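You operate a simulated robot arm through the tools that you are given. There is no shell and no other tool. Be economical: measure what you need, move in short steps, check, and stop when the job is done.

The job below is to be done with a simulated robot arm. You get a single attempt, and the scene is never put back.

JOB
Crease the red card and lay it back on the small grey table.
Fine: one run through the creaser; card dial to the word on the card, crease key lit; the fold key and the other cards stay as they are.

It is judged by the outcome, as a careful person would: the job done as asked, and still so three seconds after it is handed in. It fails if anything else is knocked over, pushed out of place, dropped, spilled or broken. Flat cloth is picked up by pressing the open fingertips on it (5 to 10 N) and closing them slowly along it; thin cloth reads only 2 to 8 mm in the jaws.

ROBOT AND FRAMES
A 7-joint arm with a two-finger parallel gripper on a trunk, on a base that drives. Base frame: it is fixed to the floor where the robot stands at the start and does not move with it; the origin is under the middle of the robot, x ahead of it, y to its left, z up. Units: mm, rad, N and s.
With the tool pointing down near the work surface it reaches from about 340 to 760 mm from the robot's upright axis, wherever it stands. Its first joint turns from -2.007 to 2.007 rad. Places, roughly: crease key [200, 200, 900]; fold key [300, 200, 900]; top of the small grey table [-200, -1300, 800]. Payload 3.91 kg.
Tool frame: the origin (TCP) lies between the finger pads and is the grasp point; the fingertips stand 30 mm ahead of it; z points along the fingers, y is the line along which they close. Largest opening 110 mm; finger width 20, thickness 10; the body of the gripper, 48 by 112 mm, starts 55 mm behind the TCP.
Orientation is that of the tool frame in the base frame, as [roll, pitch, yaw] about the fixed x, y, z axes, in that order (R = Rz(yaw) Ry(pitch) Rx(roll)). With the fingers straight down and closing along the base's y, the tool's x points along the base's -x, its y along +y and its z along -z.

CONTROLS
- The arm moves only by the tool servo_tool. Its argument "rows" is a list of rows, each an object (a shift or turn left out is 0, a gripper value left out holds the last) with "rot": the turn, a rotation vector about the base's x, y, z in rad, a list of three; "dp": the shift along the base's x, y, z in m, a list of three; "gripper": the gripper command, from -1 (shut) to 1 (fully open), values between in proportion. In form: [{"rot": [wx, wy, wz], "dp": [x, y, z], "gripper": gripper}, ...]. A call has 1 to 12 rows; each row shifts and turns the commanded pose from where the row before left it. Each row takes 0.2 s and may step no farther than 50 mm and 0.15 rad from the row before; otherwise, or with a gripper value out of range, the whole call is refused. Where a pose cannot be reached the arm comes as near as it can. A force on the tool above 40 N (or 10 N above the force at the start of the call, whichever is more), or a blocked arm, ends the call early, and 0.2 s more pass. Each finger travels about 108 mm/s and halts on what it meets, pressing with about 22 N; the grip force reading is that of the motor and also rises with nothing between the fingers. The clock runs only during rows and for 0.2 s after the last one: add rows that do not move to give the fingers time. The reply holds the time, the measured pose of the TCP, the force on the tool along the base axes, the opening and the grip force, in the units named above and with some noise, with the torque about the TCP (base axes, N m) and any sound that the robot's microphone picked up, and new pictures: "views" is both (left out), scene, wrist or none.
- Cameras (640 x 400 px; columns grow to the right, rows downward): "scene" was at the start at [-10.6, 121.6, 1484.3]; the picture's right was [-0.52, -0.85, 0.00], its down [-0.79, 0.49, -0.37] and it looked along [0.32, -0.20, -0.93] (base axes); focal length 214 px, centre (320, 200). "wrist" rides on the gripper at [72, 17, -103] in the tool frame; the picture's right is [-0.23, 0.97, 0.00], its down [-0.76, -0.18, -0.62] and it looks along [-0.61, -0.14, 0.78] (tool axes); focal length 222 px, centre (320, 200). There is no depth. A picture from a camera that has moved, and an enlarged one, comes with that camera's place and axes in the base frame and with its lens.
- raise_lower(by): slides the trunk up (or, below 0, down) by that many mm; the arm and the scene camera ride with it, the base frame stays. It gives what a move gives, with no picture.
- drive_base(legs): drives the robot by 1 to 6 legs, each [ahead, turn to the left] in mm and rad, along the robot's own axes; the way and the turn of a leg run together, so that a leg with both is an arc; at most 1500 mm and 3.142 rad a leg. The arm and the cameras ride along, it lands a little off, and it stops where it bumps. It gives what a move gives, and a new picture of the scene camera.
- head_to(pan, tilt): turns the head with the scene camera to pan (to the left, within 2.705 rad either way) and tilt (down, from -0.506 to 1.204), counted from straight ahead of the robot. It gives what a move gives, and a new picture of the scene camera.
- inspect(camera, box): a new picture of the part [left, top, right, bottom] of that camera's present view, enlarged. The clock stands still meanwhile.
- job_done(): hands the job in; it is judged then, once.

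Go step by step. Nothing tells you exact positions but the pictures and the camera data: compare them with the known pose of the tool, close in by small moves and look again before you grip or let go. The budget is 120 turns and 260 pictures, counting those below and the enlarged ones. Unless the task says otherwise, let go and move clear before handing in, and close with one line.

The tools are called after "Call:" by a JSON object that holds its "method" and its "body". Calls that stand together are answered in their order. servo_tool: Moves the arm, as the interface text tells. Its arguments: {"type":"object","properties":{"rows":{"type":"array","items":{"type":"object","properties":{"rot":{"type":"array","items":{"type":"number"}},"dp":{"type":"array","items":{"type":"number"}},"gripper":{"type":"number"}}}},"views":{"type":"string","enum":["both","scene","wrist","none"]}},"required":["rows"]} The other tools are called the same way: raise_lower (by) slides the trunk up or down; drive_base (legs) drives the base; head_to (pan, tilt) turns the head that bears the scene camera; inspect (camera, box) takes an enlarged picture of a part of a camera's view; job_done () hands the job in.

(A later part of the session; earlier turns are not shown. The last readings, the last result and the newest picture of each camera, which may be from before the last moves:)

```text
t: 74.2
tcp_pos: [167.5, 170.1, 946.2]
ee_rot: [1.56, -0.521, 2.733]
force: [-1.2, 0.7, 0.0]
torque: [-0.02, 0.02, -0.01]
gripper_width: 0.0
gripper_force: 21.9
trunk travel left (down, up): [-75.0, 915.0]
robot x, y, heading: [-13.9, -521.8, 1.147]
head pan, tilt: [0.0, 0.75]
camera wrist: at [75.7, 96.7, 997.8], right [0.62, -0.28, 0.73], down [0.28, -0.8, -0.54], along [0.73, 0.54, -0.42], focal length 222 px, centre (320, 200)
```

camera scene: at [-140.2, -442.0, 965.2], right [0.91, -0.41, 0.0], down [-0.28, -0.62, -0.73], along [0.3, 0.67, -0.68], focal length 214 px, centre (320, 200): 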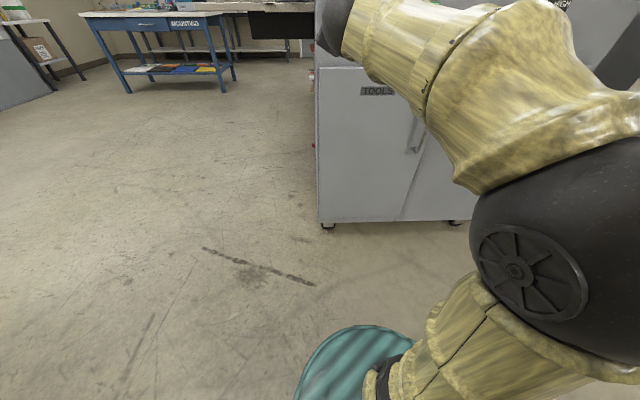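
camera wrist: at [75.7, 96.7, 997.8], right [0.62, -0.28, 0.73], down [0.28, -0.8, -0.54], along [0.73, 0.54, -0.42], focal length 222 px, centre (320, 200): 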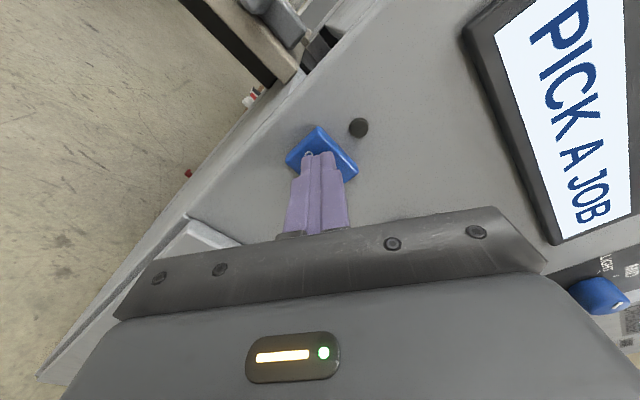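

Call:
{"method": "servo_tool", "body": {"rows": [{"dp": [0.0016, 0.0036, 0]}, {"dp": [0.0016, 0.0036, 0]}, {"dp": [0.0016, 0.0036, 0]}, {}], "views": "wrist"}}

```text
t: 75.2
tcp_pos: [170.4, 179.7, 947.4]
ee_rot: [1.558, -0.521, 2.735]
force: [-7.9, -19.4, -10.4]
torque: [-0.24, 0.07, 0.11]
gripper_width: 0.0
gripper_force: 22.1
trunk travel left (down, up): [-75.0, 915.0]
robot x, y, heading: [-14.3, -528.6, 1.149]
head pan, tilt: [0.0, 0.75]
heard: click
camera wrist: at [79.2, 106.0, 998.6], right [0.62, -0.28, 0.73], down [0.28, -0.8, -0.54], along [0.73, 0.54, -0.42], focal length 222 px, centre (320, 200)
```

wrist: 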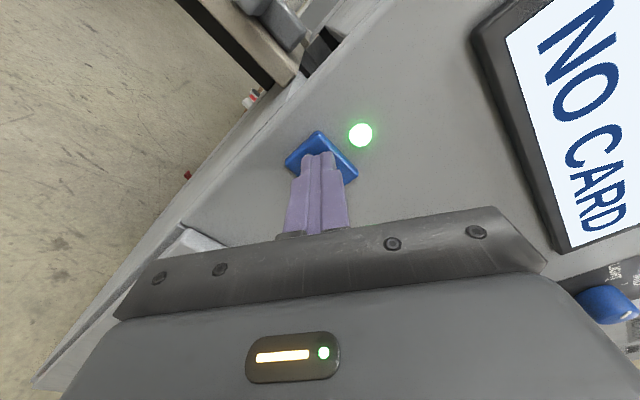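

Click: the crease light is on and the display now says NO CARD. I'll back off, raise the trunk, and go over to the dial with the gripper partly open.

Call:
{"method": "servo_tool", "body": {"rows": [{"dp": [-0.0164, -0.0365, 0]}, {"dp": [-0.0164, -0.0365, 0]}, {"dp": [-0.0164, -0.0365, 0]}, {}], "views": "none"}}

Call:
{"method": "raise_lower", "body": {"by": 125}}

Call:
{"method": "servo_tool", "body": {"rows": [{"dp": [0.0365, -0.0164, 0], "rot": [-0.0616, -0.1365, 0], "gripper": 0.1}, {"dp": [0.0365, -0.0164, 0], "rot": [-0.0616, -0.1365, 0]}, {"dp": [0.0365, -0.0164, 0], "rot": [-0.0616, -0.1365, 0]}, {"dp": [0.0365, -0.0164, 0], "rot": [-0.0616, -0.1365, 0]}, {"dp": [0.0365, -0.0164, 0]}, {"dp": [0.0365, -0.0164, 0]}, {"dp": [0.0365, -0.0164, 0]}, {"dp": [0.0365, -0.0164, 0]}, {"dp": [0.0365, -0.0164, 0]}, {}]}}

```text
t: 76.2
tcp_pos: [122.1, 69.1, 948.1]
ee_rot: [1.559, -0.522, 2.734]
force: [-0.3, -0.5, 0.0]
torque: [0.01, 0.02, 0.03]
gripper_width: 0.0
gripper_force: 22.2
trunk travel left (down, up): [-75.0, 915.0]
robot x, y, heading: [-11.9, -524.2, 1.145]
head pan, tilt: [0.0, 0.75]
```

```text
t: 77.7
tcp_pos: [123.2, 69.9, 1072.0]
ee_rot: [1.561, -0.519, 2.734]
force: [0.1, 0.1, 0.4]
torque: [0.01, -0.01, 0.01]
gripper_width: 0.0
gripper_force: 22.1
trunk travel left (down, up): [-200.0, 790.0]
robot x, y, heading: [-11.3, -523.6, 1.147]
head pan, tilt: [0.0, 0.75]
```

```text
t: 79.9
tcp_pos: [356.9, -37.8, 1073.9]
ee_rot: [1.576, 0.079, 2.709]
force: [-0.2, -0.7, 0.1]
torque: [-0.02, -0.01, 0.01]
gripper_width: 60.5
gripper_force: 0.0
out of reach, approached as far as the arm can: row 3, 7, 8, 9
trunk travel left (down, up): [-200.0, 790.0]
robot x, y, heading: [-13.4, -525.4, 1.145]
head pan, tilt: [0.0, 0.75]
camera scene: at [-140.2, -442.0, 1090.2], right [0.91, -0.41, 0.0], down [-0.28, -0.62, -0.73], along [0.3, 0.67, -0.68], focal length 214 px, centre (320, 200)
camera wrist: at [245.5, -100.4, 1087.4], right [0.14, -0.06, 0.99], down [0.44, -0.89, -0.11], along [0.89, 0.45, -0.1], focal length 222 px, centre (320, 200)
```

scene: 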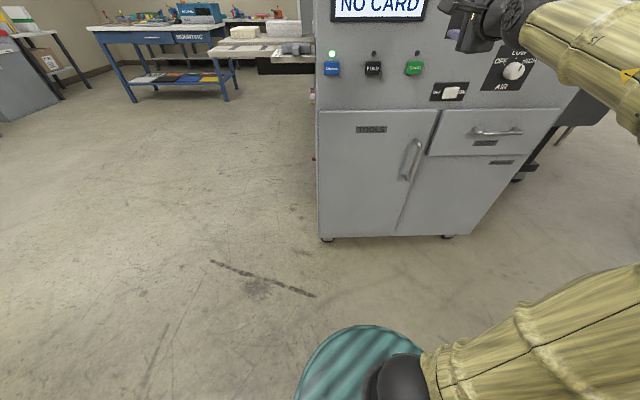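
wrist: 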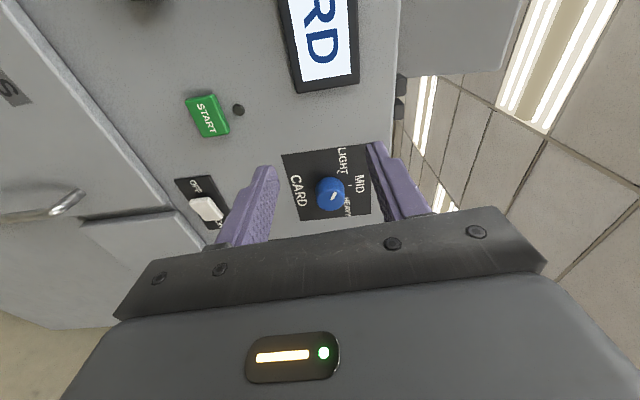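

The knob sits at U≈444, Z≈1072 from both cameras; tool is 100 mm short to the right. I'll move right and a bit forward.

Call:
{"method": "servo_tool", "body": {"rows": [{"dp": [0.0372, -0.0003, 0]}, {"dp": [0.0372, -0.0003, 0]}, {"dp": [0.0372, -0.0003, 0]}, {}], "views": "wrist"}}

```text
t: 80.9
tcp_pos: [379.9, -26.2, 1082.7]
ee_rot: [1.521, 0.071, 2.647]
force: [-0.5, -0.4, -0.2]
torque: [0.0, 0.0, 0.0]
gripper_width: 60.3
gripper_force: 0.0
out of reach, approached as far as the arm can: row 1, 2, 3
trunk travel left (down, up): [-200.0, 790.0]
robot x, y, heading: [-10.3, -526.1, 1.141]
head pan, tilt: [0.0, 0.75]
camera wrist: at [265.2, -82.9, 1089.5], right [0.12, -0.12, 0.99], down [0.39, -0.91, -0.16], along [0.91, 0.4, -0.06], focal length 222 px, centre (320, 200)
```

wrist: 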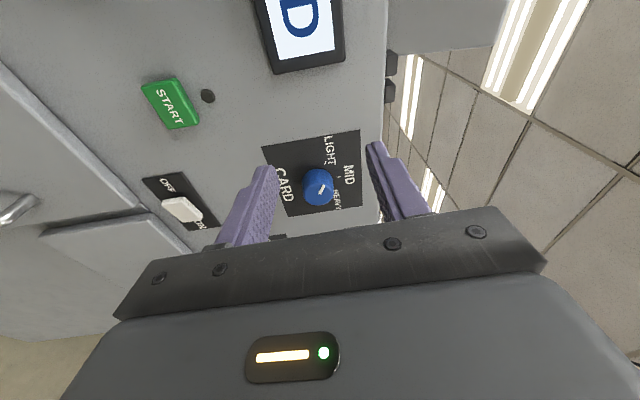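

I'd rather shift the base ~120 mm right along the panel, backing off first for safety.

Call:
{"method": "drive_base", "body": {"legs": [[-130, 0], [0, -1.571], [130, 0], [0, 1.571], [100, 0]]}}

Call:
{"method": "servo_tool", "body": {"rows": [{}], "views": "wrist"}}

```text
t: 95.2
tcp_pos: [493.2, -117.1, 1082.1]
ee_rot: [1.519, 0.068, 2.632]
force: [0.6, 0.1, 0.0]
torque: [-0.03, 0.01, -0.01]
gripper_width: 60.5
gripper_force: 0.1
trunk travel left (down, up): [-200.0, 790.0]
robot x, y, heading: [97.8, -608.7, 1.134]
head pan, tilt: [0.0, 0.75]
camera scene: at [-32.5, -525.7, 1090.3], right [0.9, -0.43, 0.0], down [-0.29, -0.62, -0.73], along [0.31, 0.66, -0.68], focal length 214 px, centre (320, 200)
```

scene: 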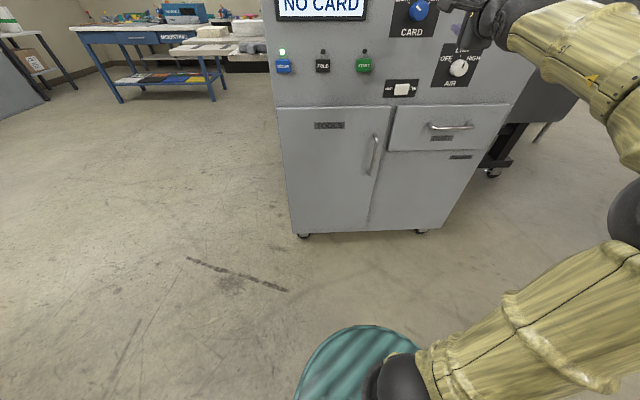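

```text
t: 95.6
tcp_pos: [493.0, -117.5, 1081.0]
ee_rot: [1.52, 0.071, 2.633]
force: [1.1, 0.2, -0.1]
torque: [0.02, -0.01, 0.05]
gripper_width: 60.5
gripper_force: 0.1
trunk travel left (down, up): [-200.0, 790.0]
robot x, y, heading: [94.6, -608.7, 1.127]
head pan, tilt: [0.0, 0.75]
camera wrist: at [377.3, -172.3, 1089.5], right [0.12, -0.12, 0.99], down [0.38, -0.91, -0.15], along [0.92, 0.39, -0.06], focal length 222 px, centre (320, 200)
```

wrist: 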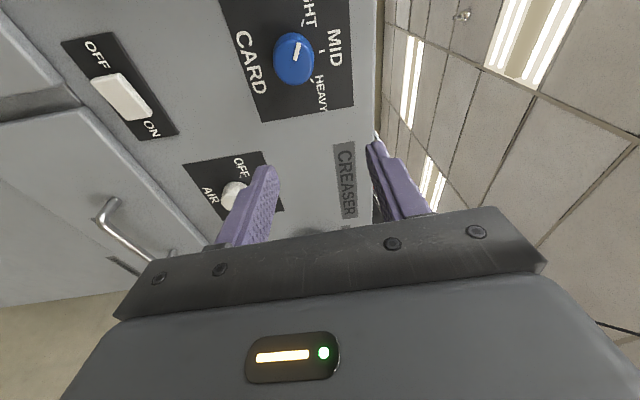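

Now I correct the orientation to square and shift left ~48 mm to align with the knob.

Call:
{"method": "servo_tool", "body": {"rows": [{"dp": [-0.0219, 0.0099, -0.0045], "rot": [-0.0233, 0.0105, 0.0405]}, {"dp": [-0.0219, 0.0099, -0.0045], "rot": [-0.0233, 0.0105, 0.0405]}, {}], "views": "wrist"}}

```text
t: 96.4
tcp_pos: [448.3, -98.2, 1072.4]
ee_rot: [1.573, 0.072, 2.717]
force: [-0.1, -0.5, 0.2]
torque: [-0.01, 0.0, 0.03]
gripper_width: 60.6
gripper_force: 0.0
trunk travel left (down, up): [-200.0, 790.0]
robot x, y, heading: [94.1, -609.2, 1.135]
head pan, tilt: [0.0, 0.75]
camera wrist: at [338.0, -162.0, 1085.5], right [0.14, -0.06, 0.99], down [0.45, -0.89, -0.12], along [0.88, 0.46, -0.1], focal length 222 px, centre (320, 200)
```

wrist: 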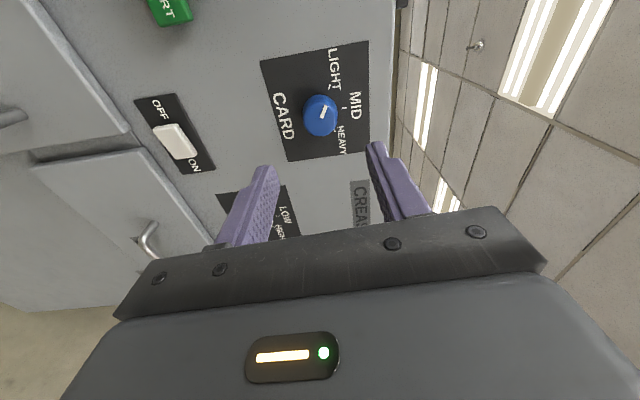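

Aligned. Advance toward the knob with the fingers straddling it vertically.

Call:
{"method": "servo_tool", "body": {"rows": [{"dp": [0.0154, 0.0314, 0]}, {"dp": [0.0144, 0.0319, 0]}, {"dp": [0.0144, 0.0319, 0]}, {}]}}

```text
t: 97.4
tcp_pos: [464.7, -63.7, 1056.1]
ee_rot: [1.571, 0.072, 2.716]
force: [0.6, 0.5, -0.3]
torque: [0.0, -0.02, -0.02]
gripper_width: 60.4
gripper_force: 0.1
out of reach, approached as far as the arm can: row 2, 3
trunk travel left (down, up): [-200.0, 790.0]
robot x, y, heading: [93.3, -608.4, 1.129]
head pan, tilt: [0.0, 0.75]
camera scene: at [-32.3, -525.5, 1090.3], right [0.9, -0.43, 0.0], down [-0.29, -0.62, -0.73], along [0.31, 0.66, -0.68], focal length 214 px, centre (320, 200)
camera wrist: at [354.2, -127.3, 1069.2], right [0.14, -0.06, 0.99], down [0.45, -0.89, -0.12], along [0.88, 0.46, -0.1], focal length 222 px, centre (320, 200)
```

scene: 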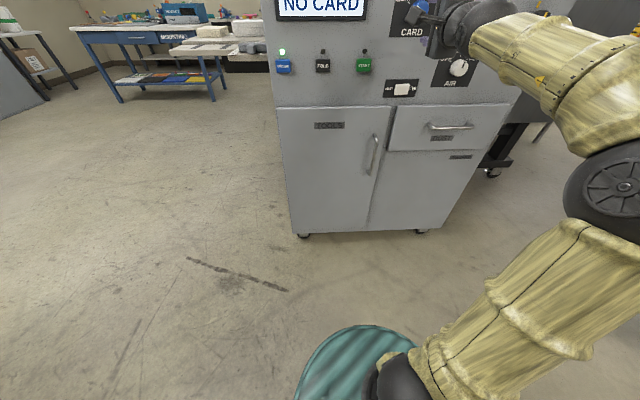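
wrist: 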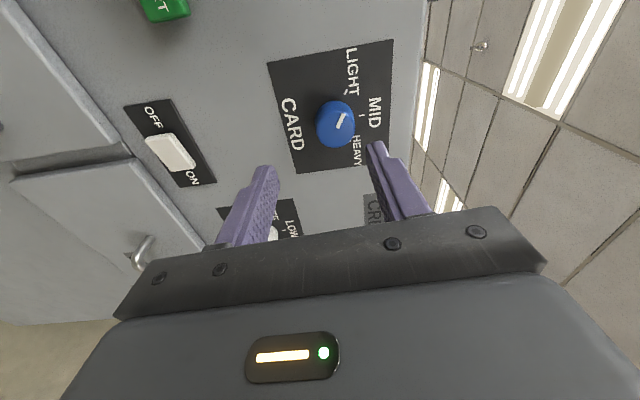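

At outer reach now. I'll pull the tool back, drive the base nearer, and resume.

Call:
{"method": "servo_tool", "body": {"rows": [{"dp": [-0.0164, -0.0365, 0.008]}, {"dp": [-0.0164, -0.0365, 0.008]}, {}], "views": "none"}}

Call:
{"method": "drive_base", "body": {"legs": [[125, 0]]}}

Call:
{"method": "servo_tool", "body": {"rows": [{}], "views": "wrist"}}

```text
t: 98.2
tcp_pos: [432.3, -135.8, 1072.3]
ee_rot: [1.572, 0.074, 2.718]
force: [0.4, -0.6, 0.3]
torque: [-0.01, -0.02, 0.03]
gripper_width: 60.3
gripper_force: 0.1
trunk travel left (down, up): [-200.0, 790.0]
robot x, y, heading: [96.8, -608.1, 1.126]
head pan, tilt: [0.0, 0.75]
```

```text
t: 99.6
tcp_pos: [485.4, -25.3, 1071.3]
ee_rot: [1.572, 0.071, 2.715]
force: [0.1, 0.1, 0.6]
torque: [-0.02, 0.0, -0.01]
gripper_width: 60.5
gripper_force: 0.1
trunk travel left (down, up): [-200.0, 790.0]
robot x, y, heading: [150.4, -497.1, 1.128]
head pan, tilt: [0.0, 0.75]
camera scene: at [20.4, -414.2, 1090.3], right [0.9, -0.43, 0.0], down [-0.29, -0.62, -0.73], along [0.31, 0.66, -0.68], focal length 214 px, centre (320, 200)
```

scene: 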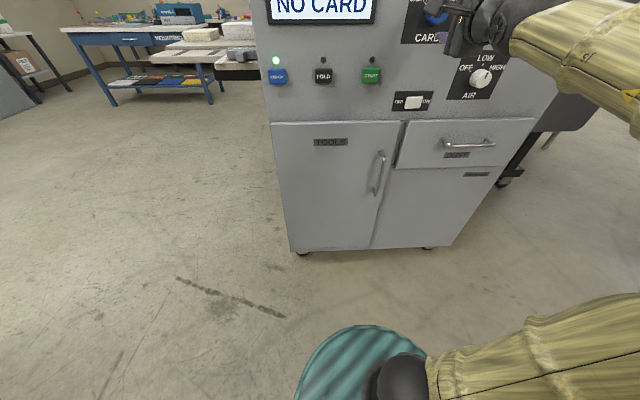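

```text
t: 100.0
tcp_pos: [484.4, -24.9, 1072.4]
ee_rot: [1.573, 0.072, 2.717]
force: [0.5, 0.0, 0.6]
torque: [-0.02, 0.0, 0.01]
gripper_width: 60.5
gripper_force: 0.0
trunk travel left (down, up): [-200.0, 790.0]
robot x, y, heading: [148.5, -497.7, 1.13]
head pan, tilt: [0.0, 0.75]
camera wrist: at [374.7, -87.9, 1084.9], right [0.14, -0.06, 0.99], down [0.45, -0.89, -0.12], along [0.88, 0.46, -0.1], focal length 222 px, centre (320, 200)
```

wrist: 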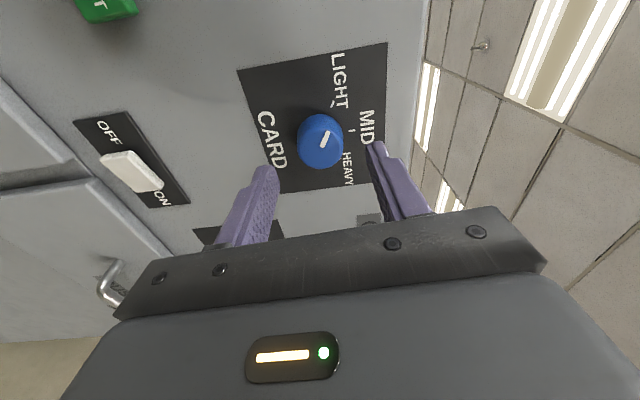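

Well aligned with the knob between the tips. Advance 45 mm.

Call:
{"method": "servo_tool", "body": {"rows": [{"dp": [0.0082, 0.0182, 0]}, {"dp": [0.0062, 0.0137, 0]}, {"dp": [0.0041, 0.0091, 0]}, {}]}}

```text
t: 101.0
tcp_pos: [504.2, 16.3, 1071.1]
ee_rot: [1.571, 0.071, 2.716]
force: [-0.5, -0.1, -0.5]
torque: [-0.01, -0.02, -0.03]
gripper_width: 60.9
gripper_force: 0.0
trunk travel left (down, up): [-200.0, 790.0]
robot x, y, heading: [151.1, -501.1, 1.125]
head pan, tilt: [0.0, 0.75]
camera scene: at [20.4, -414.1, 1090.2], right [0.9, -0.43, 0.0], down [-0.29, -0.62, -0.73], along [0.31, 0.66, -0.68], focal length 214 px, centre (320, 200)
camera wrist: at [392.9, -46.6, 1084.6], right [0.14, -0.06, 0.99], down [0.45, -0.89, -0.12], along [0.88, 0.46, -0.1], focal length 222 px, centre (320, 200)
```

scene: 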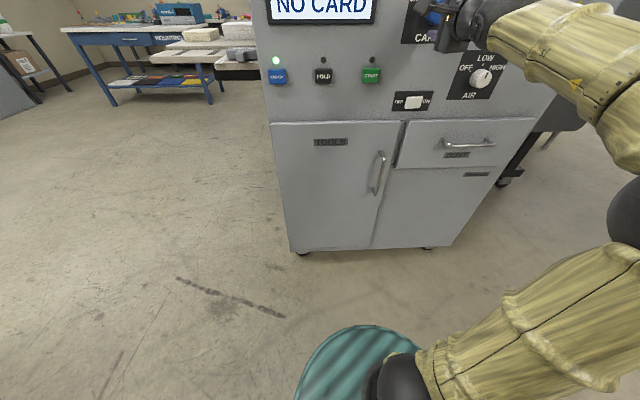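
wrist: 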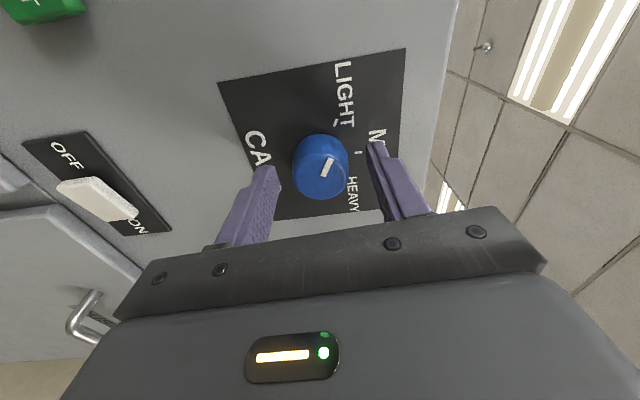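

The knob is between the pads. A few mm more, then close gently.

Call:
{"method": "servo_tool", "body": {"rows": [{"dp": [0.0021, 0.0046, 0]}, {"gripper": -0.1}, {"gripper": -0.3}, {"gripper": -0.5}, {"gripper": -0.7}, {}], "views": "wrist"}}

```text
t: 102.4
tcp_pos: [505.2, 22.4, 1069.8]
ee_rot: [1.578, 0.071, 2.716]
force: [-8.5, -11.7, -27.5]
torque: [-0.5, 0.56, -0.01]
gripper_width: 39.6
gripper_force: 44.7
trunk travel left (down, up): [-200.0, 790.0]
robot x, y, heading: [144.1, -500.5, 1.131]
head pan, tilt: [0.0, 0.75]
camera wrist: at [395.4, -41.4, 1083.1], right [0.15, -0.06, 0.99], down [0.45, -0.89, -0.12], along [0.88, 0.46, -0.1], focal length 222 px, centre (320, 200)
```

wrist: 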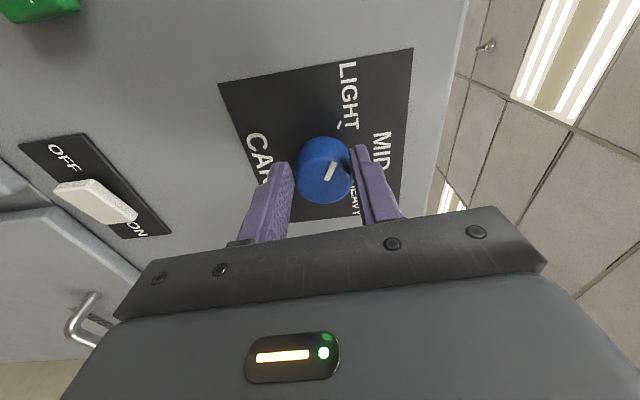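

Gripped (39.6 mm). I relieve the sideways force and turn clockwise in steps.

Call:
{"method": "servo_tool", "body": {"rows": [{"dp": [0, 0, -0.0025]}, {"rot": [0.0411, 0.0912, 0]}, {"rot": [0.0411, 0.0912, 0]}, {"rot": [0.0411, 0.0912, 0]}, {"rot": [0.0411, 0.0912, 0]}, {"rot": [0.0411, 0.0912, 0]}, {}], "views": "wrist"}}

```text
t: 103.9
tcp_pos: [505.5, 19.8, 1074.8]
ee_rot: [1.554, -0.428, 2.723]
force: [2.9, 4.0, 6.7]
torque: [-0.19, 0.0, -0.57]
gripper_width: 39.0
gripper_force: 44.7
trunk travel left (down, up): [-200.0, 790.0]
robot x, y, heading: [148.3, -501.1, 1.126]
head pan, tilt: [0.0, 0.75]
stopped in row 7: the force on the tool passed its limit at 42 N (the readings are from after the stop); the commanded pose is now the measured one
camera wrist: at [408.4, -49.7, 1120.0], right [0.55, -0.26, 0.79], down [0.31, -0.82, -0.48], along [0.77, 0.51, -0.37], focal length 222 px, centre (320, 200)
```

wrist: 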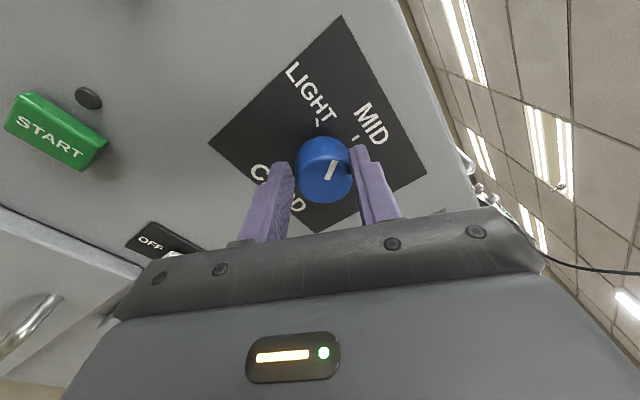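

The knob follows; its mark is ~27° short of vertical. I'll turn another ~0.46 rad.

Call:
{"method": "servo_tool", "body": {"rows": [{"rot": [0.0378, 0.0839, 0]}, {"rot": [0.0378, 0.0839, 0]}, {"rot": [0.0378, 0.0839, 0]}, {"rot": [0.0378, 0.0839, 0]}, {"rot": [0.0378, 0.0839, 0]}, {}], "views": "wrist"}}

```text
t: 104.8
tcp_pos: [507.8, 18.5, 1077.8]
ee_rot: [1.545, -0.749, 2.727]
force: [2.0, 2.5, 7.5]
torque: [-0.32, 0.03, -0.64]
gripper_width: 38.7
gripper_force: 45.5
trunk travel left (down, up): [-200.0, 790.0]
robot x, y, heading: [144.8, -498.1, 1.129]
head pan, tilt: [0.0, 0.75]
stopped in row 4: the force on the tool passed its limit at 41 N (the readings are from after the stop); the commanded pose is now the measured one
camera wrist: at [425.0, -58.2, 1138.6], right [0.75, -0.36, 0.56], down [0.14, -0.74, -0.66], along [0.65, 0.57, -0.5], focal length 222 px, centre (320, 200)
```

wrist: 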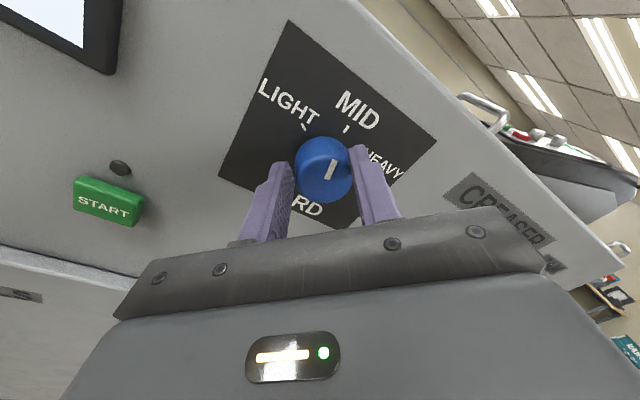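

About 10–13° to go. Another 0.2 rad, then release and look.

Call:
{"method": "servo_tool", "body": {"rows": [{"rot": [0.0288, 0.0638, 0]}, {"rot": [0.0288, 0.0638, 0]}, {"rot": [0.0288, 0.0638, 0]}, {}], "views": "wrist"}}

```text
t: 105.8
tcp_pos: [509.0, 18.6, 1078.9]
ee_rot: [1.531, -0.961, 2.738]
force: [17.5, 6.0, 27.6]
torque: [0.31, -0.51, -0.56]
gripper_width: 38.9
gripper_force: 45.4
trunk travel left (down, up): [-200.0, 790.0]
robot x, y, heading: [148.4, -498.3, 1.129]
head pan, tilt: [0.0, 0.75]
camera wrist: at [438.7, -65.0, 1147.4], right [0.84, -0.4, 0.37], down [0.01, -0.67, -0.74], along [0.54, 0.62, -0.56], focal length 222 px, centre (320, 200)
```

wrist: 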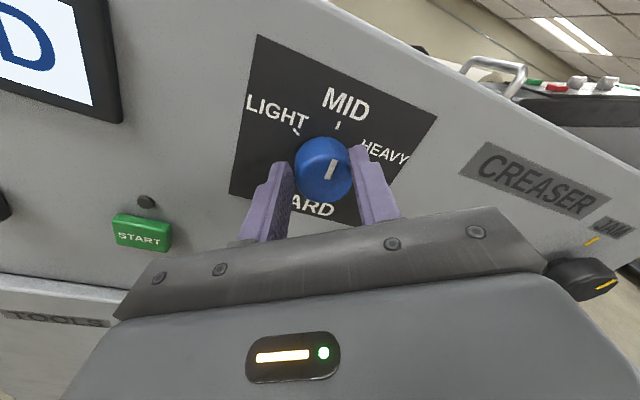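

The mark now lines up with MID. Release and retreat.

Call:
{"method": "servo_tool", "body": {"rows": [{"gripper": -0.2}, {"gripper": 0.1}, {}, {"dp": [-0.0164, -0.0365, 0]}, {"dp": [-0.0164, -0.0365, 0]}, {}], "views": "wrist"}}

Call:
{"method": "inspect", "body": {"camera": "wrist", "box": [200, 0, 440, 160]}}

```text
t: 107.2
tcp_pos: [473.1, -53.2, 1076.3]
ee_rot: [1.545, -0.961, 2.73]
force: [1.8, 0.2, 0.4]
torque: [0.02, -0.02, 0.05]
gripper_width: 60.6
gripper_force: 0.0
trunk travel left (down, up): [-200.0, 790.0]
robot x, y, heading: [147.8, -497.8, 1.127]
head pan, tilt: [0.0, 0.75]
camera wrist: at [403.5, -135.4, 1144.8], right [0.84, -0.39, 0.37], down [0.01, -0.68, -0.74], along [0.54, 0.62, -0.57], focal length 222 px, centre (320, 200)
```

wrist: 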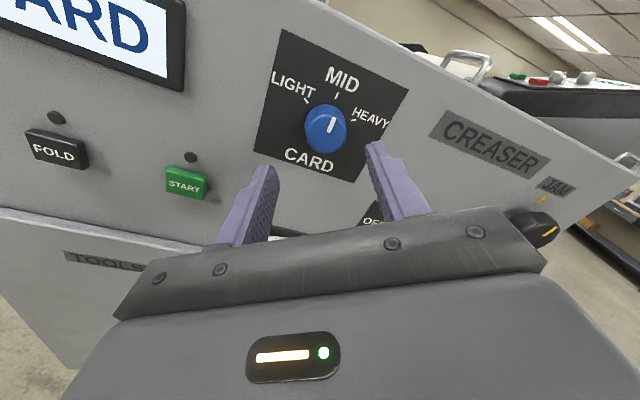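

```text
2.50 times, centred on (320, 80) of wrist
camera zoom: at [403.5, -135.4, 1144.8], right [0.84, -0.39, 0.37], down [0.01, -0.68, -0.74], along [0.54, 0.62, -0.57], focal length 555 px, centre (320, 500)
```

zoom: 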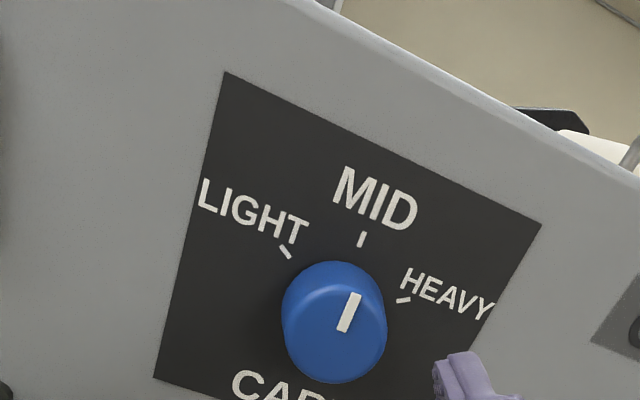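

The dial is at MID. Now I need to study the feed side; I'll raise the trunk and look left.

Call:
{"method": "raise_lower", "body": {"by": 650}}

Call:
{"method": "head_to", "body": {"pan": 0.15, "tilt": 0.85}}

Call:
{"method": "inspect", "body": {"camera": "scene", "box": [200, 50, 500, 250]}}

```text
refused: 650 is not a number from -400 to 400
```

```text
t: 108.0
tcp_pos: [473.3, -53.1, 1076.9]
ee_rot: [1.543, -0.96, 2.733]
force: [0.2, -0.1, 0.5]
torque: [-0.02, 0.02, -0.02]
gripper_width: 60.5
gripper_force: 0.1
trunk travel left (down, up): [-200.0, 790.0]
robot x, y, heading: [151.2, -502.6, 1.134]
head pan, tilt: [0.15, 0.85]
camera scene: at [7.8, -413.6, 1082.3], right [0.96, -0.29, 0.0], down [-0.22, -0.72, -0.66], along [0.19, 0.63, -0.75], focal length 214 px, centre (320, 200)
```

scene: 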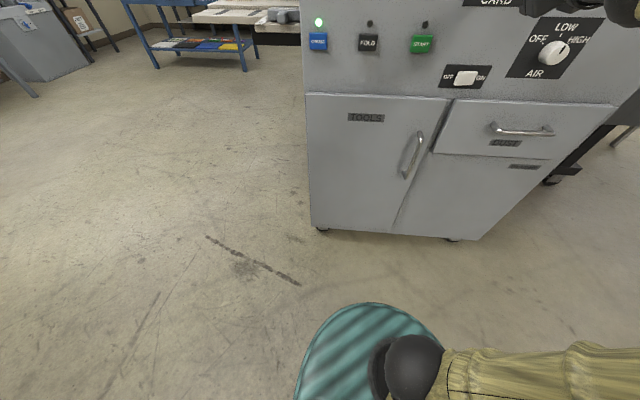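

```text
2.00 times, centred on (350, 150) of scene
camera zoom: at [7.8, -413.6, 1082.3], right [0.96, -0.29, 0.0], down [-0.22, -0.72, -0.66], along [0.19, 0.63, -0.75], focal length 429 px, centre (260, 300)
```

zoom: 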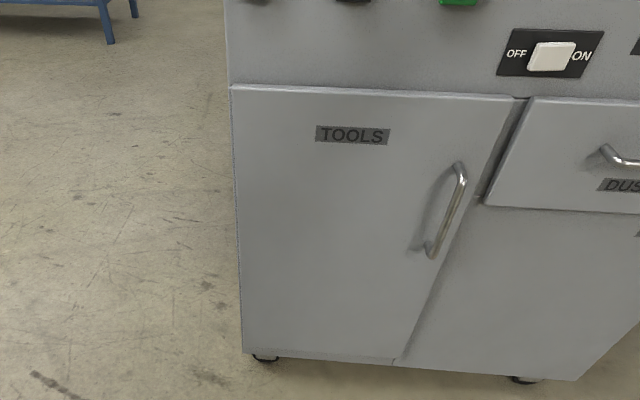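

I'll raise the trunk, back off and drive around to face the feed/delivery trays on the left end.

Call:
{"method": "raise_lower", "body": {"by": 400}}

Call:
{"method": "drive_base", "body": {"legs": [[-100, 0], [0, 0.99], [610, 0], [0, -0.97]]}}

Call:
{"method": "head_to", "body": {"pan": 0.1, "tilt": 0.9}}

```text
t: 111.8
tcp_pos: [473.3, -53.3, 1475.9]
ee_rot: [1.544, -0.958, 2.732]
force: [-0.8, -0.2, -0.6]
torque: [-0.01, 0.0, 0.0]
gripper_width: 60.5
gripper_force: 0.0
trunk travel left (down, up): [-600.0, 390.0]
robot x, y, heading: [146.8, -500.5, 1.129]
head pan, tilt: [0.15, 0.85]
```

```text
t: 123.8
tcp_pos: [108.6, 376.1, 1476.4]
ee_rot: [1.542, -0.958, 2.74]
force: [-1.0, -0.7, -0.5]
torque: [-0.05, 0.03, -0.01]
gripper_width: 60.3
gripper_force: 0.1
trunk travel left (down, up): [-600.0, 390.0]
robot x, y, heading: [-210.2, -72.9, 1.131]
head pan, tilt: [0.15, 0.85]
camera scene: at [-355.1, 12.2, 1482.2], right [0.96, -0.28, 0.0], down [-0.21, -0.72, -0.66], along [0.19, 0.63, -0.75], focal length 214 px, centre (320, 200)
```

scene: 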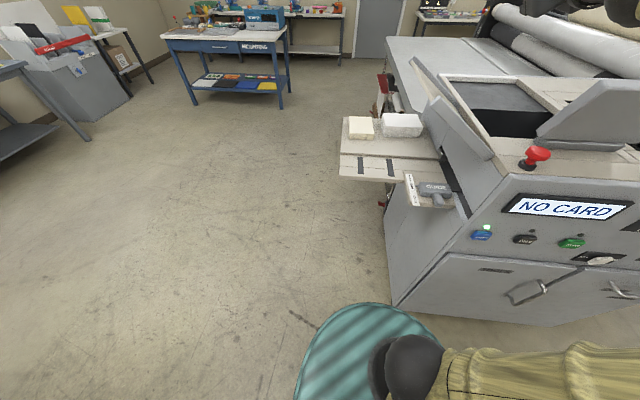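

```text
t: 124.4
tcp_pos: [109.1, 376.1, 1476.2]
ee_rot: [1.542, -0.961, 2.739]
force: [-0.2, -0.1, 0.0]
torque: [0.02, 0.02, 0.0]
gripper_width: 60.5
gripper_force: 0.2
trunk travel left (down, up): [-600.0, 390.0]
robot x, y, heading: [-211.9, -71.2, 1.138]
head pan, tilt: [0.099, 0.901]
camera scene: at [-352.2, 8.4, 1478.4], right [0.94, -0.33, 0.0], down [-0.26, -0.74, -0.62], along [0.2, 0.59, -0.78], focal length 214 px, centre (320, 200)
```

scene: 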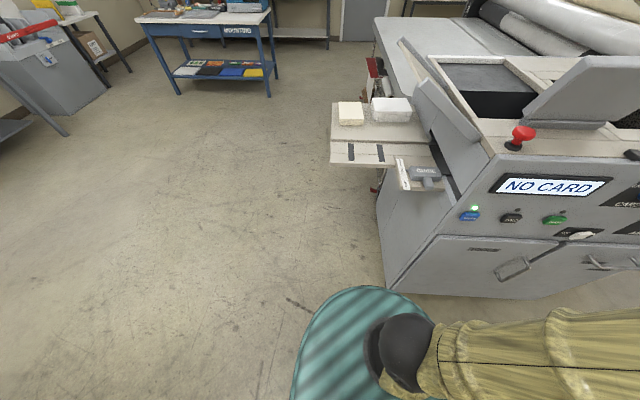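

Call:
{"method": "inspect", "body": {"camera": "scene", "box": [310, 40, 530, 200]}}

Call:
{"method": "inspect", "body": {"camera": "scene", "box": [320, 80, 480, 200]}}

Call:
{"method": "servo_tool", "body": {"rows": [{}], "views": "wrist"}}

```text
2.50 times, centred on (420, 120) of scene
camera zoom: at [-352.2, 8.4, 1478.4], right [0.94, -0.33, 0.0], down [-0.26, -0.74, -0.62], along [0.2, 0.59, -0.78], focal length 536 px, centre (70, 400)
```

zoom: 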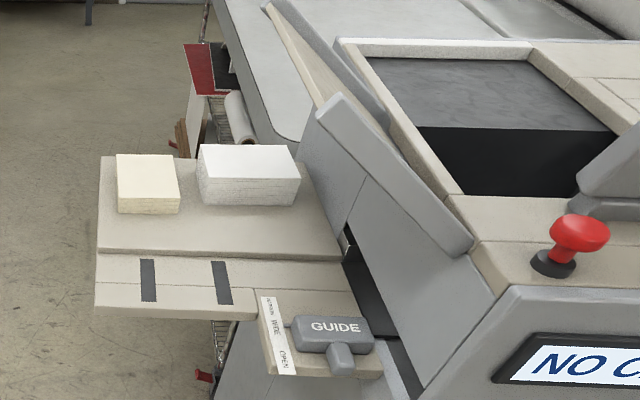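

```text
3.33 times, centred on (400, 140) of scene
camera zoom: at [-352.2, 8.4, 1478.4], right [0.94, -0.33, 0.0], down [-0.26, -0.74, -0.62], along [0.2, 0.59, -0.78], focal length 715 px, centre (53, 400)
```

zoom: 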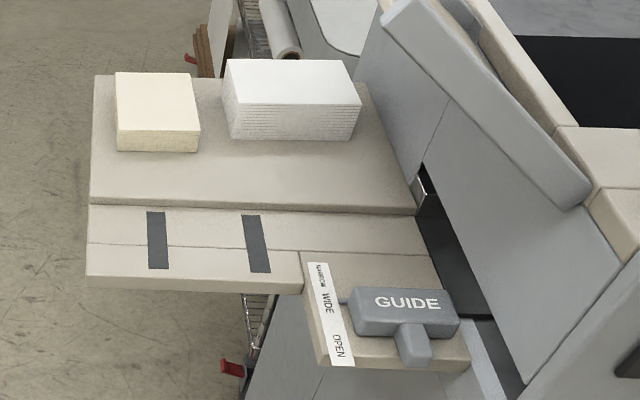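

```text
t: 124.8
tcp_pos: [106.6, 375.9, 1475.9]
ee_rot: [1.543, -0.959, 2.74]
force: [-0.2, 0.4, -0.1]
torque: [-0.01, 0.01, 0.02]
gripper_width: 60.3
gripper_force: 0.1
trunk travel left (down, up): [-600.0, 390.0]
robot x, y, heading: [-215.7, -70.4, 1.136]
head pan, tilt: [0.099, 0.901]
camera wrist: at [39.2, 292.9, 1545.1], right [0.84, -0.39, 0.37], down [0.01, -0.68, -0.74], along [0.54, 0.63, -0.57], focal length 222 px, centre (320, 200)
```

wrist: 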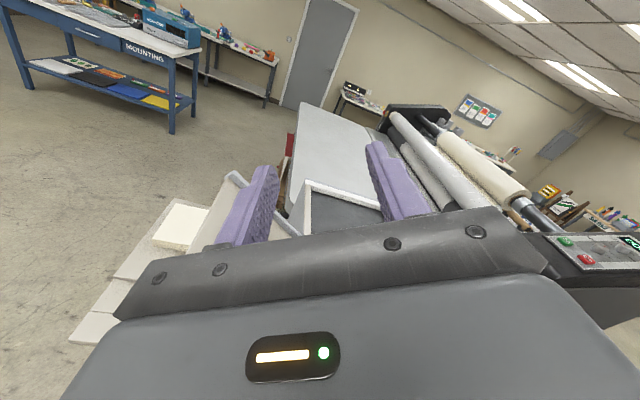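

The feed is clear: a low tray strip with black stripes, fenced at the rear by a step, leading into the black mouth, with the GUIDE at WIDE/OPEN. The card (≈207×146, long axis parallel to the panel direction) lies with its near edge at the table's edge, so I plan to pinch that edge with a level tool. I drive to face the table.

Call:
{"method": "drive_base", "body": {"legs": [[0, -2.19], [470, 0], [0, -0.94]]}}

Call:
{"method": "head_to", "body": {"pan": -0.1, "tilt": 0.85}}

```text
t: 139.3
tcp_pos: [-334.5, -924.6, 1474.9]
ee_rot: [1.542, -0.961, -0.45]
force: [0.0, 0.9, -0.6]
torque: [0.01, 0.02, -0.01]
gripper_width: 60.7
gripper_force: 0.1
trunk travel left (down, up): [-600.0, 390.0]
robot x, y, heading: [8.4, -493.0, -2.053]
head pan, tilt: [0.099, 0.901]
camera scene: at [145.0, -581.3, 1478.3], right [-0.93, 0.37, 0.0], down [0.29, 0.73, -0.62], along [-0.23, -0.58, -0.78], focal length 214 px, centre (320, 200)
```

scene: 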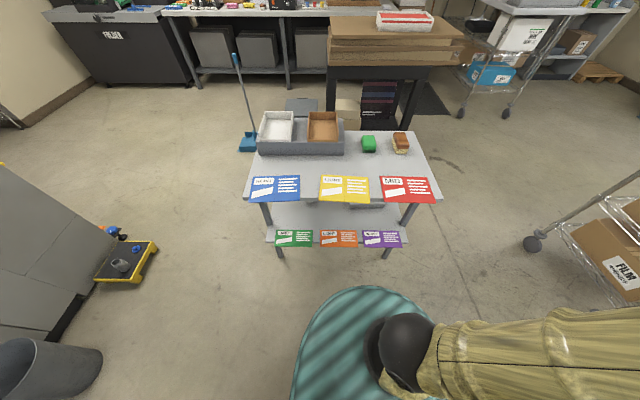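

```text
t: 140.0
tcp_pos: [-333.9, -924.6, 1475.3]
ee_rot: [1.543, -0.958, -0.451]
force: [0.2, 0.3, 0.2]
torque: [-0.01, -0.03, -0.01]
gripper_width: 60.7
gripper_force: 0.2
trunk travel left (down, up): [-600.0, 390.0]
robot x, y, heading: [10.1, -491.6, -2.052]
head pan, tilt: [-0.099, 0.85]
camera scene: at [130.3, -576.6, 1482.2], right [-0.84, 0.55, 0.0], down [0.41, 0.63, -0.66], along [-0.36, -0.55, -0.75], focal length 214 px, centre (320, 200)
```

scene: 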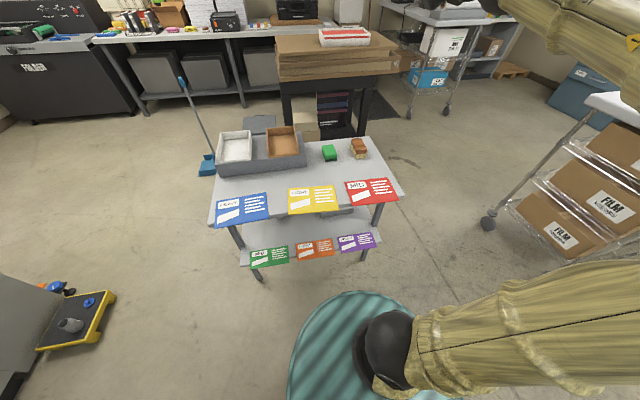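

Call:
{"method": "inspect", "body": {"camera": "scene", "box": [330, 160, 420, 216]}}

Call:
{"method": "head_to", "body": {"pan": 0, "tilt": 0.8}}

```text
7.11 times, centred on (375, 188) of scene
camera zoom: at [130.3, -576.6, 1482.2], right [-0.84, 0.55, 0.0], down [0.41, 0.63, -0.66], along [-0.36, -0.55, -0.75], focal length 1525 px, centre (-71, 285)
```

zoom: 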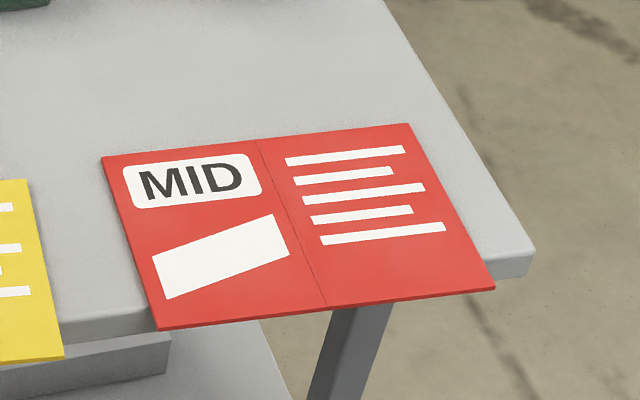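

```text
t: 140.7
tcp_pos: [-332.8, -925.2, 1475.9]
ee_rot: [1.545, -0.96, -0.449]
force: [0.5, 0.5, -0.1]
torque: [-0.02, 0.01, 0.0]
gripper_width: 60.5
gripper_force: 0.2
trunk travel left (down, up): [-600.0, 390.0]
robot x, y, heading: [6.0, -489.3, -2.057]
head pan, tilt: [0.0, 0.799]
camera scene: at [135.8, -582.7, 1486.2], right [-0.89, 0.46, 0.0], down [0.33, 0.64, -0.7], along [-0.32, -0.62, -0.72], focal length 214 px, centre (320, 200)
```

scene: 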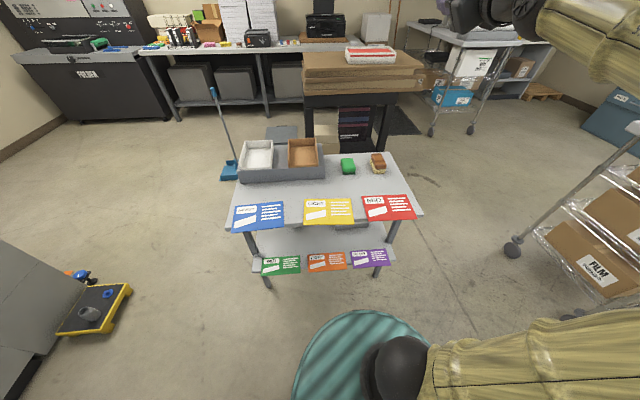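

The card overhangs the table edge by about 25 mm. Triangulating: card near edge N≈-981, U from -51 to 145, top Z≈838. I back up 100 mm, roll the tool so the fingers close vertically, and lower.

Call:
{"method": "drive_base", "body": {"legs": [[-110, 0.03]]}}

Call:
{"method": "servo_tool", "body": {"rows": [{"rot": [0.0564, 0.125, 0]}, {"rot": [0.0564, 0.125, 0]}, {"rot": [0.0564, 0.125, 0]}, {"rot": [0.0564, 0.125, 0]}, {"rot": [0.0564, 0.125, 0]}, {"rot": [0.0564, 0.125, 0]}, {"rot": [0.0564, 0.125, 0]}, {}], "views": "none"}}

Call:
{"method": "raise_lower", "body": {"by": -400}}

Call:
{"method": "servo_tool", "body": {"rows": [{}]}}

```text
t: 142.0
tcp_pos: [-270.6, -834.7, 1475.6]
ee_rot: [1.544, -0.96, -0.42]
force: [0.0, 1.3, 0.9]
torque: [0.0, 0.03, 0.01]
gripper_width: 60.6
gripper_force: 0.0
trunk travel left (down, up): [-600.0, 390.0]
robot x, y, heading: [59.5, -396.9, -2.024]
head pan, tilt: [0.0, 0.799]
camera scene: at [187.9, -481.0, 1486.3], right [-0.9, 0.44, 0.0], down [0.31, 0.64, -0.7], along [-0.3, -0.63, -0.72], focal length 214 px, centre (320, 200)
```

scene: 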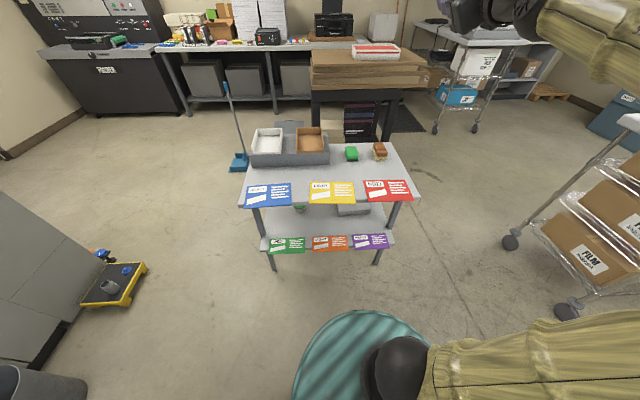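

```text
t: 143.8
tcp_pos: [-268.3, -843.5, 1477.9]
ee_rot: [1.546, 0.002, -0.427]
force: [0.2, 1.1, -1.0]
torque: [-0.03, -0.01, -0.04]
gripper_width: 60.7
gripper_force: 0.1
out of reach, approached as far as the arm can: row 5, 7
trunk travel left (down, up): [-600.0, 390.0]
robot x, y, heading: [58.7, -396.6, -2.018]
head pan, tilt: [0.0, 0.799]
```

```text
t: 147.6
tcp_pos: [-268.8, -842.5, 1077.7]
ee_rot: [1.546, -0.002, -0.428]
force: [0.4, -0.8, 0.9]
torque: [-0.02, 0.03, -0.03]
gripper_width: 60.3
gripper_force: 0.1
trunk travel left (down, up): [-200.0, 790.0]
robot x, y, heading: [60.0, -395.0, -2.021]
head pan, tilt: [0.0, 0.799]
```

```text
t: 148.0
tcp_pos: [-268.9, -842.7, 1076.4]
ee_rot: [1.546, -0.002, -0.428]
force: [0.4, 0.2, -0.2]
torque: [-0.02, 0.04, 0.04]
gripper_width: 60.3
gripper_force: 0.1
trunk travel left (down, up): [-200.0, 790.0]
robot x, y, heading: [56.5, -398.0, -2.024]
head pan, tilt: [0.0, 0.799]
camera scene: at [187.5, -481.7, 1086.3], right [-0.9, 0.44, 0.0], down [0.31, 0.64, -0.7], along [-0.3, -0.63, -0.72], focal length 214 px, centre (320, 200)
camera wrist: at [-160.6, -777.8, 1092.7], right [-0.2, 0.12, 0.97], down [-0.44, 0.88, -0.19], along [-0.88, -0.46, -0.12], focal length 222 px, centre (320, 200)
```

scene: 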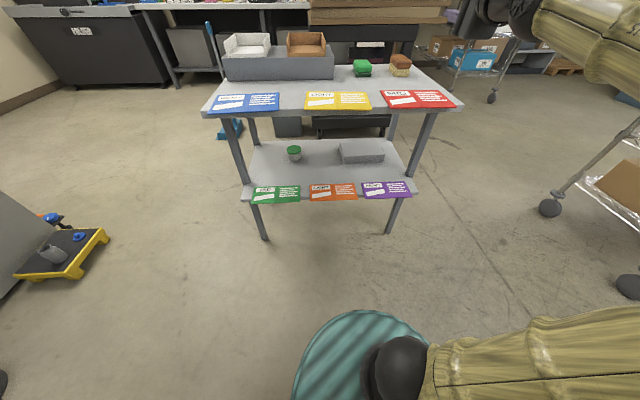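
wrist: 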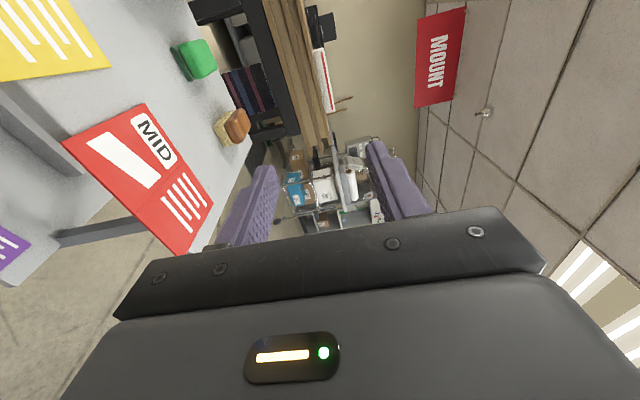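

Aligned about right at U≈101. Lower the trunk the remaining 200.

Call:
{"method": "raise_lower", "body": {"by": -200}}

Call:
{"method": "servo_tool", "body": {"rows": [{"dp": [0.002, -0.001, -0.015], "rot": [0.0, 0, 0.02]}, {"dp": [0, 0, -0.015]}, {}]}}

```text
t: 150.2
tcp_pos: [-268.1, -842.5, 877.3]
ee_rot: [1.547, -0.002, -0.427]
force: [0.2, 0.6, -0.4]
torque: [0.01, -0.03, 0.01]
gripper_width: 60.4
gripper_force: 0.1
trunk travel left (down, up): [0.0, 990.0]
robot x, y, heading: [55.2, -393.7, -2.021]
head pan, tilt: [0.0, 0.799]
```

```text
t: 151.0
tcp_pos: [-263.1, -848.9, 847.2]
ee_rot: [1.547, -0.001, -0.414]
force: [-0.1, 0.9, -0.1]
torque: [-0.01, 0.03, -0.01]
gripper_width: 60.5
gripper_force: 0.1
out of reach, approached as far as the arm can: row 1
trunk travel left (down, up): [0.0, 990.0]
robot x, y, heading: [59.1, -393.1, -2.022]
head pan, tilt: [0.0, 0.799]
camera scene: at [187.5, -481.7, 886.3], right [-0.9, 0.44, 0.0], down [0.31, 0.64, -0.7], along [-0.3, -0.63, -0.72], focal length 214 px, centre (320, 200)
camera wrist: at [-155.4, -782.9, 862.8], right [-0.2, 0.11, 0.97], down [-0.45, 0.87, -0.19], along [-0.87, -0.47, -0.12], focal length 222 px, centre (320, 200)
```

scene: 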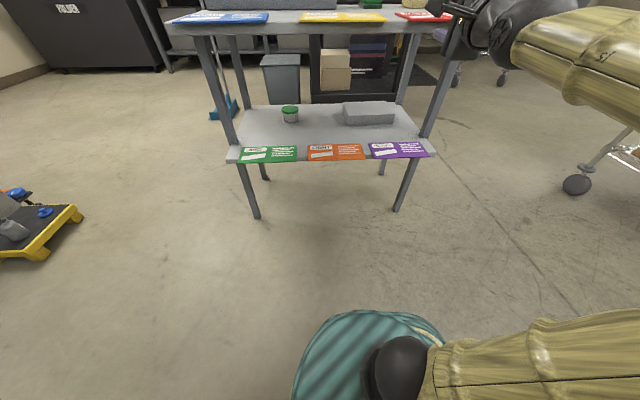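
wrist: 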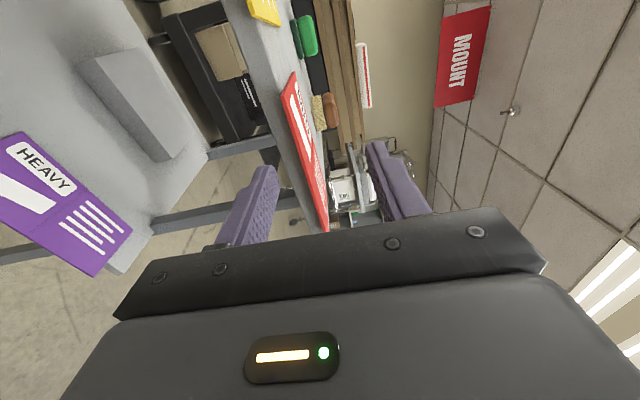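

Call:
{"method": "inspect", "body": {"camera": "wrist", "box": [220, 40, 420, 240]}}

```text
2.00 times, centred on (320, 140) of wrist
camera zoom: at [-155.4, -782.9, 862.8], right [-0.2, 0.11, 0.97], down [-0.45, 0.87, -0.19], along [-0.87, -0.47, -0.12], focal length 444 px, centre (320, 320)
```

zoom: 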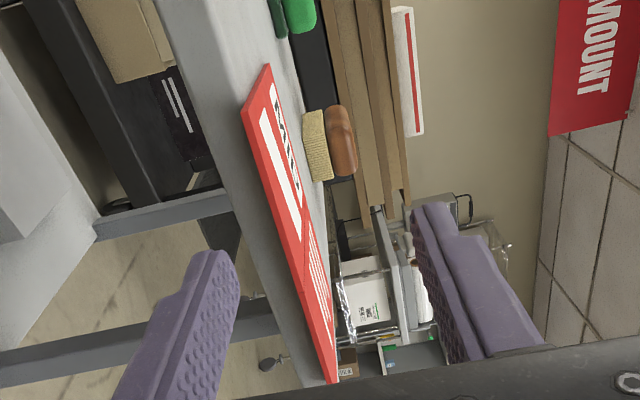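

The card edge is at Z≈826. I lower 20 mm and advance, jaws spanning the card edge.

Call:
{"method": "servo_tool", "body": {"rows": [{"dp": [0, 0, -0.02]}, {"dp": [-0.0082, -0.0182, 0]}, {"dp": [-0.0082, -0.0182, 0]}, {"dp": [-0.0062, -0.0137, 0]}, {}]}}

Call:
{"method": "inspect", "body": {"camera": "wrist", "box": [220, 40, 420, 240]}}

```text
t: 152.2
tcp_pos: [-286.9, -899.1, 827.3]
ee_rot: [1.548, -0.001, -0.41]
force: [-0.6, 1.1, 0.4]
torque: [-0.01, -0.02, 0.01]
gripper_width: 60.7
gripper_force: 0.1
trunk travel left (down, up): [0.0, 990.0]
robot x, y, heading: [60.0, -399.4, -2.022]
head pan, tilt: [0.0, 0.799]
camera scene: at [187.5, -481.7, 886.3], right [-0.9, 0.44, 0.0], down [0.31, 0.64, -0.7], along [-0.3, -0.63, -0.72], focal length 214 px, centre (320, 200)
camera wrist: at [-179.4, -832.5, 842.8], right [-0.2, 0.11, 0.97], down [-0.45, 0.87, -0.19], along [-0.87, -0.48, -0.12], focal length 222 px, centre (320, 200)
```

scene: 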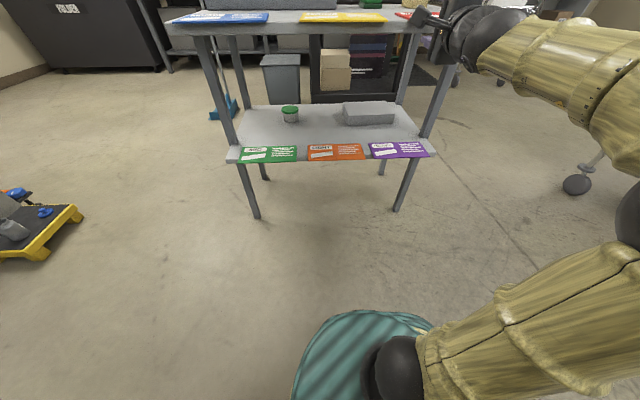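
wrist: 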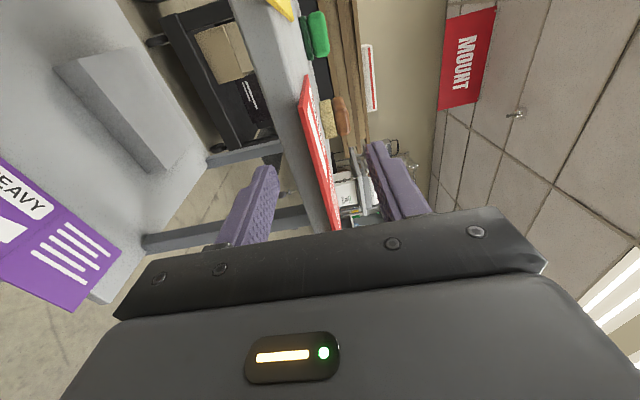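

```text
2.00 times, centred on (320, 140) of wrist
camera zoom: at [-179.4, -832.5, 842.8], right [-0.2, 0.11, 0.97], down [-0.45, 0.87, -0.19], along [-0.87, -0.48, -0.12], focal length 444 px, centre (320, 320)
```

zoom: 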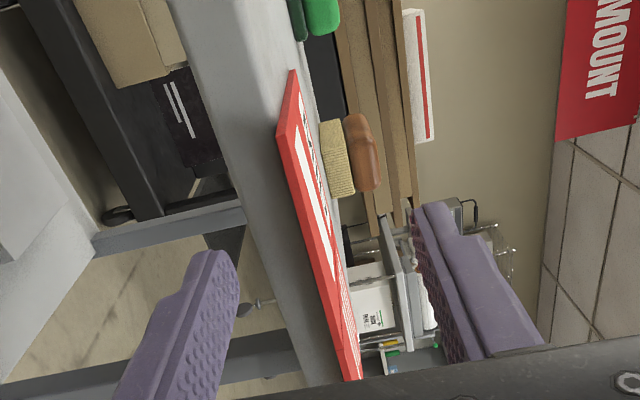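

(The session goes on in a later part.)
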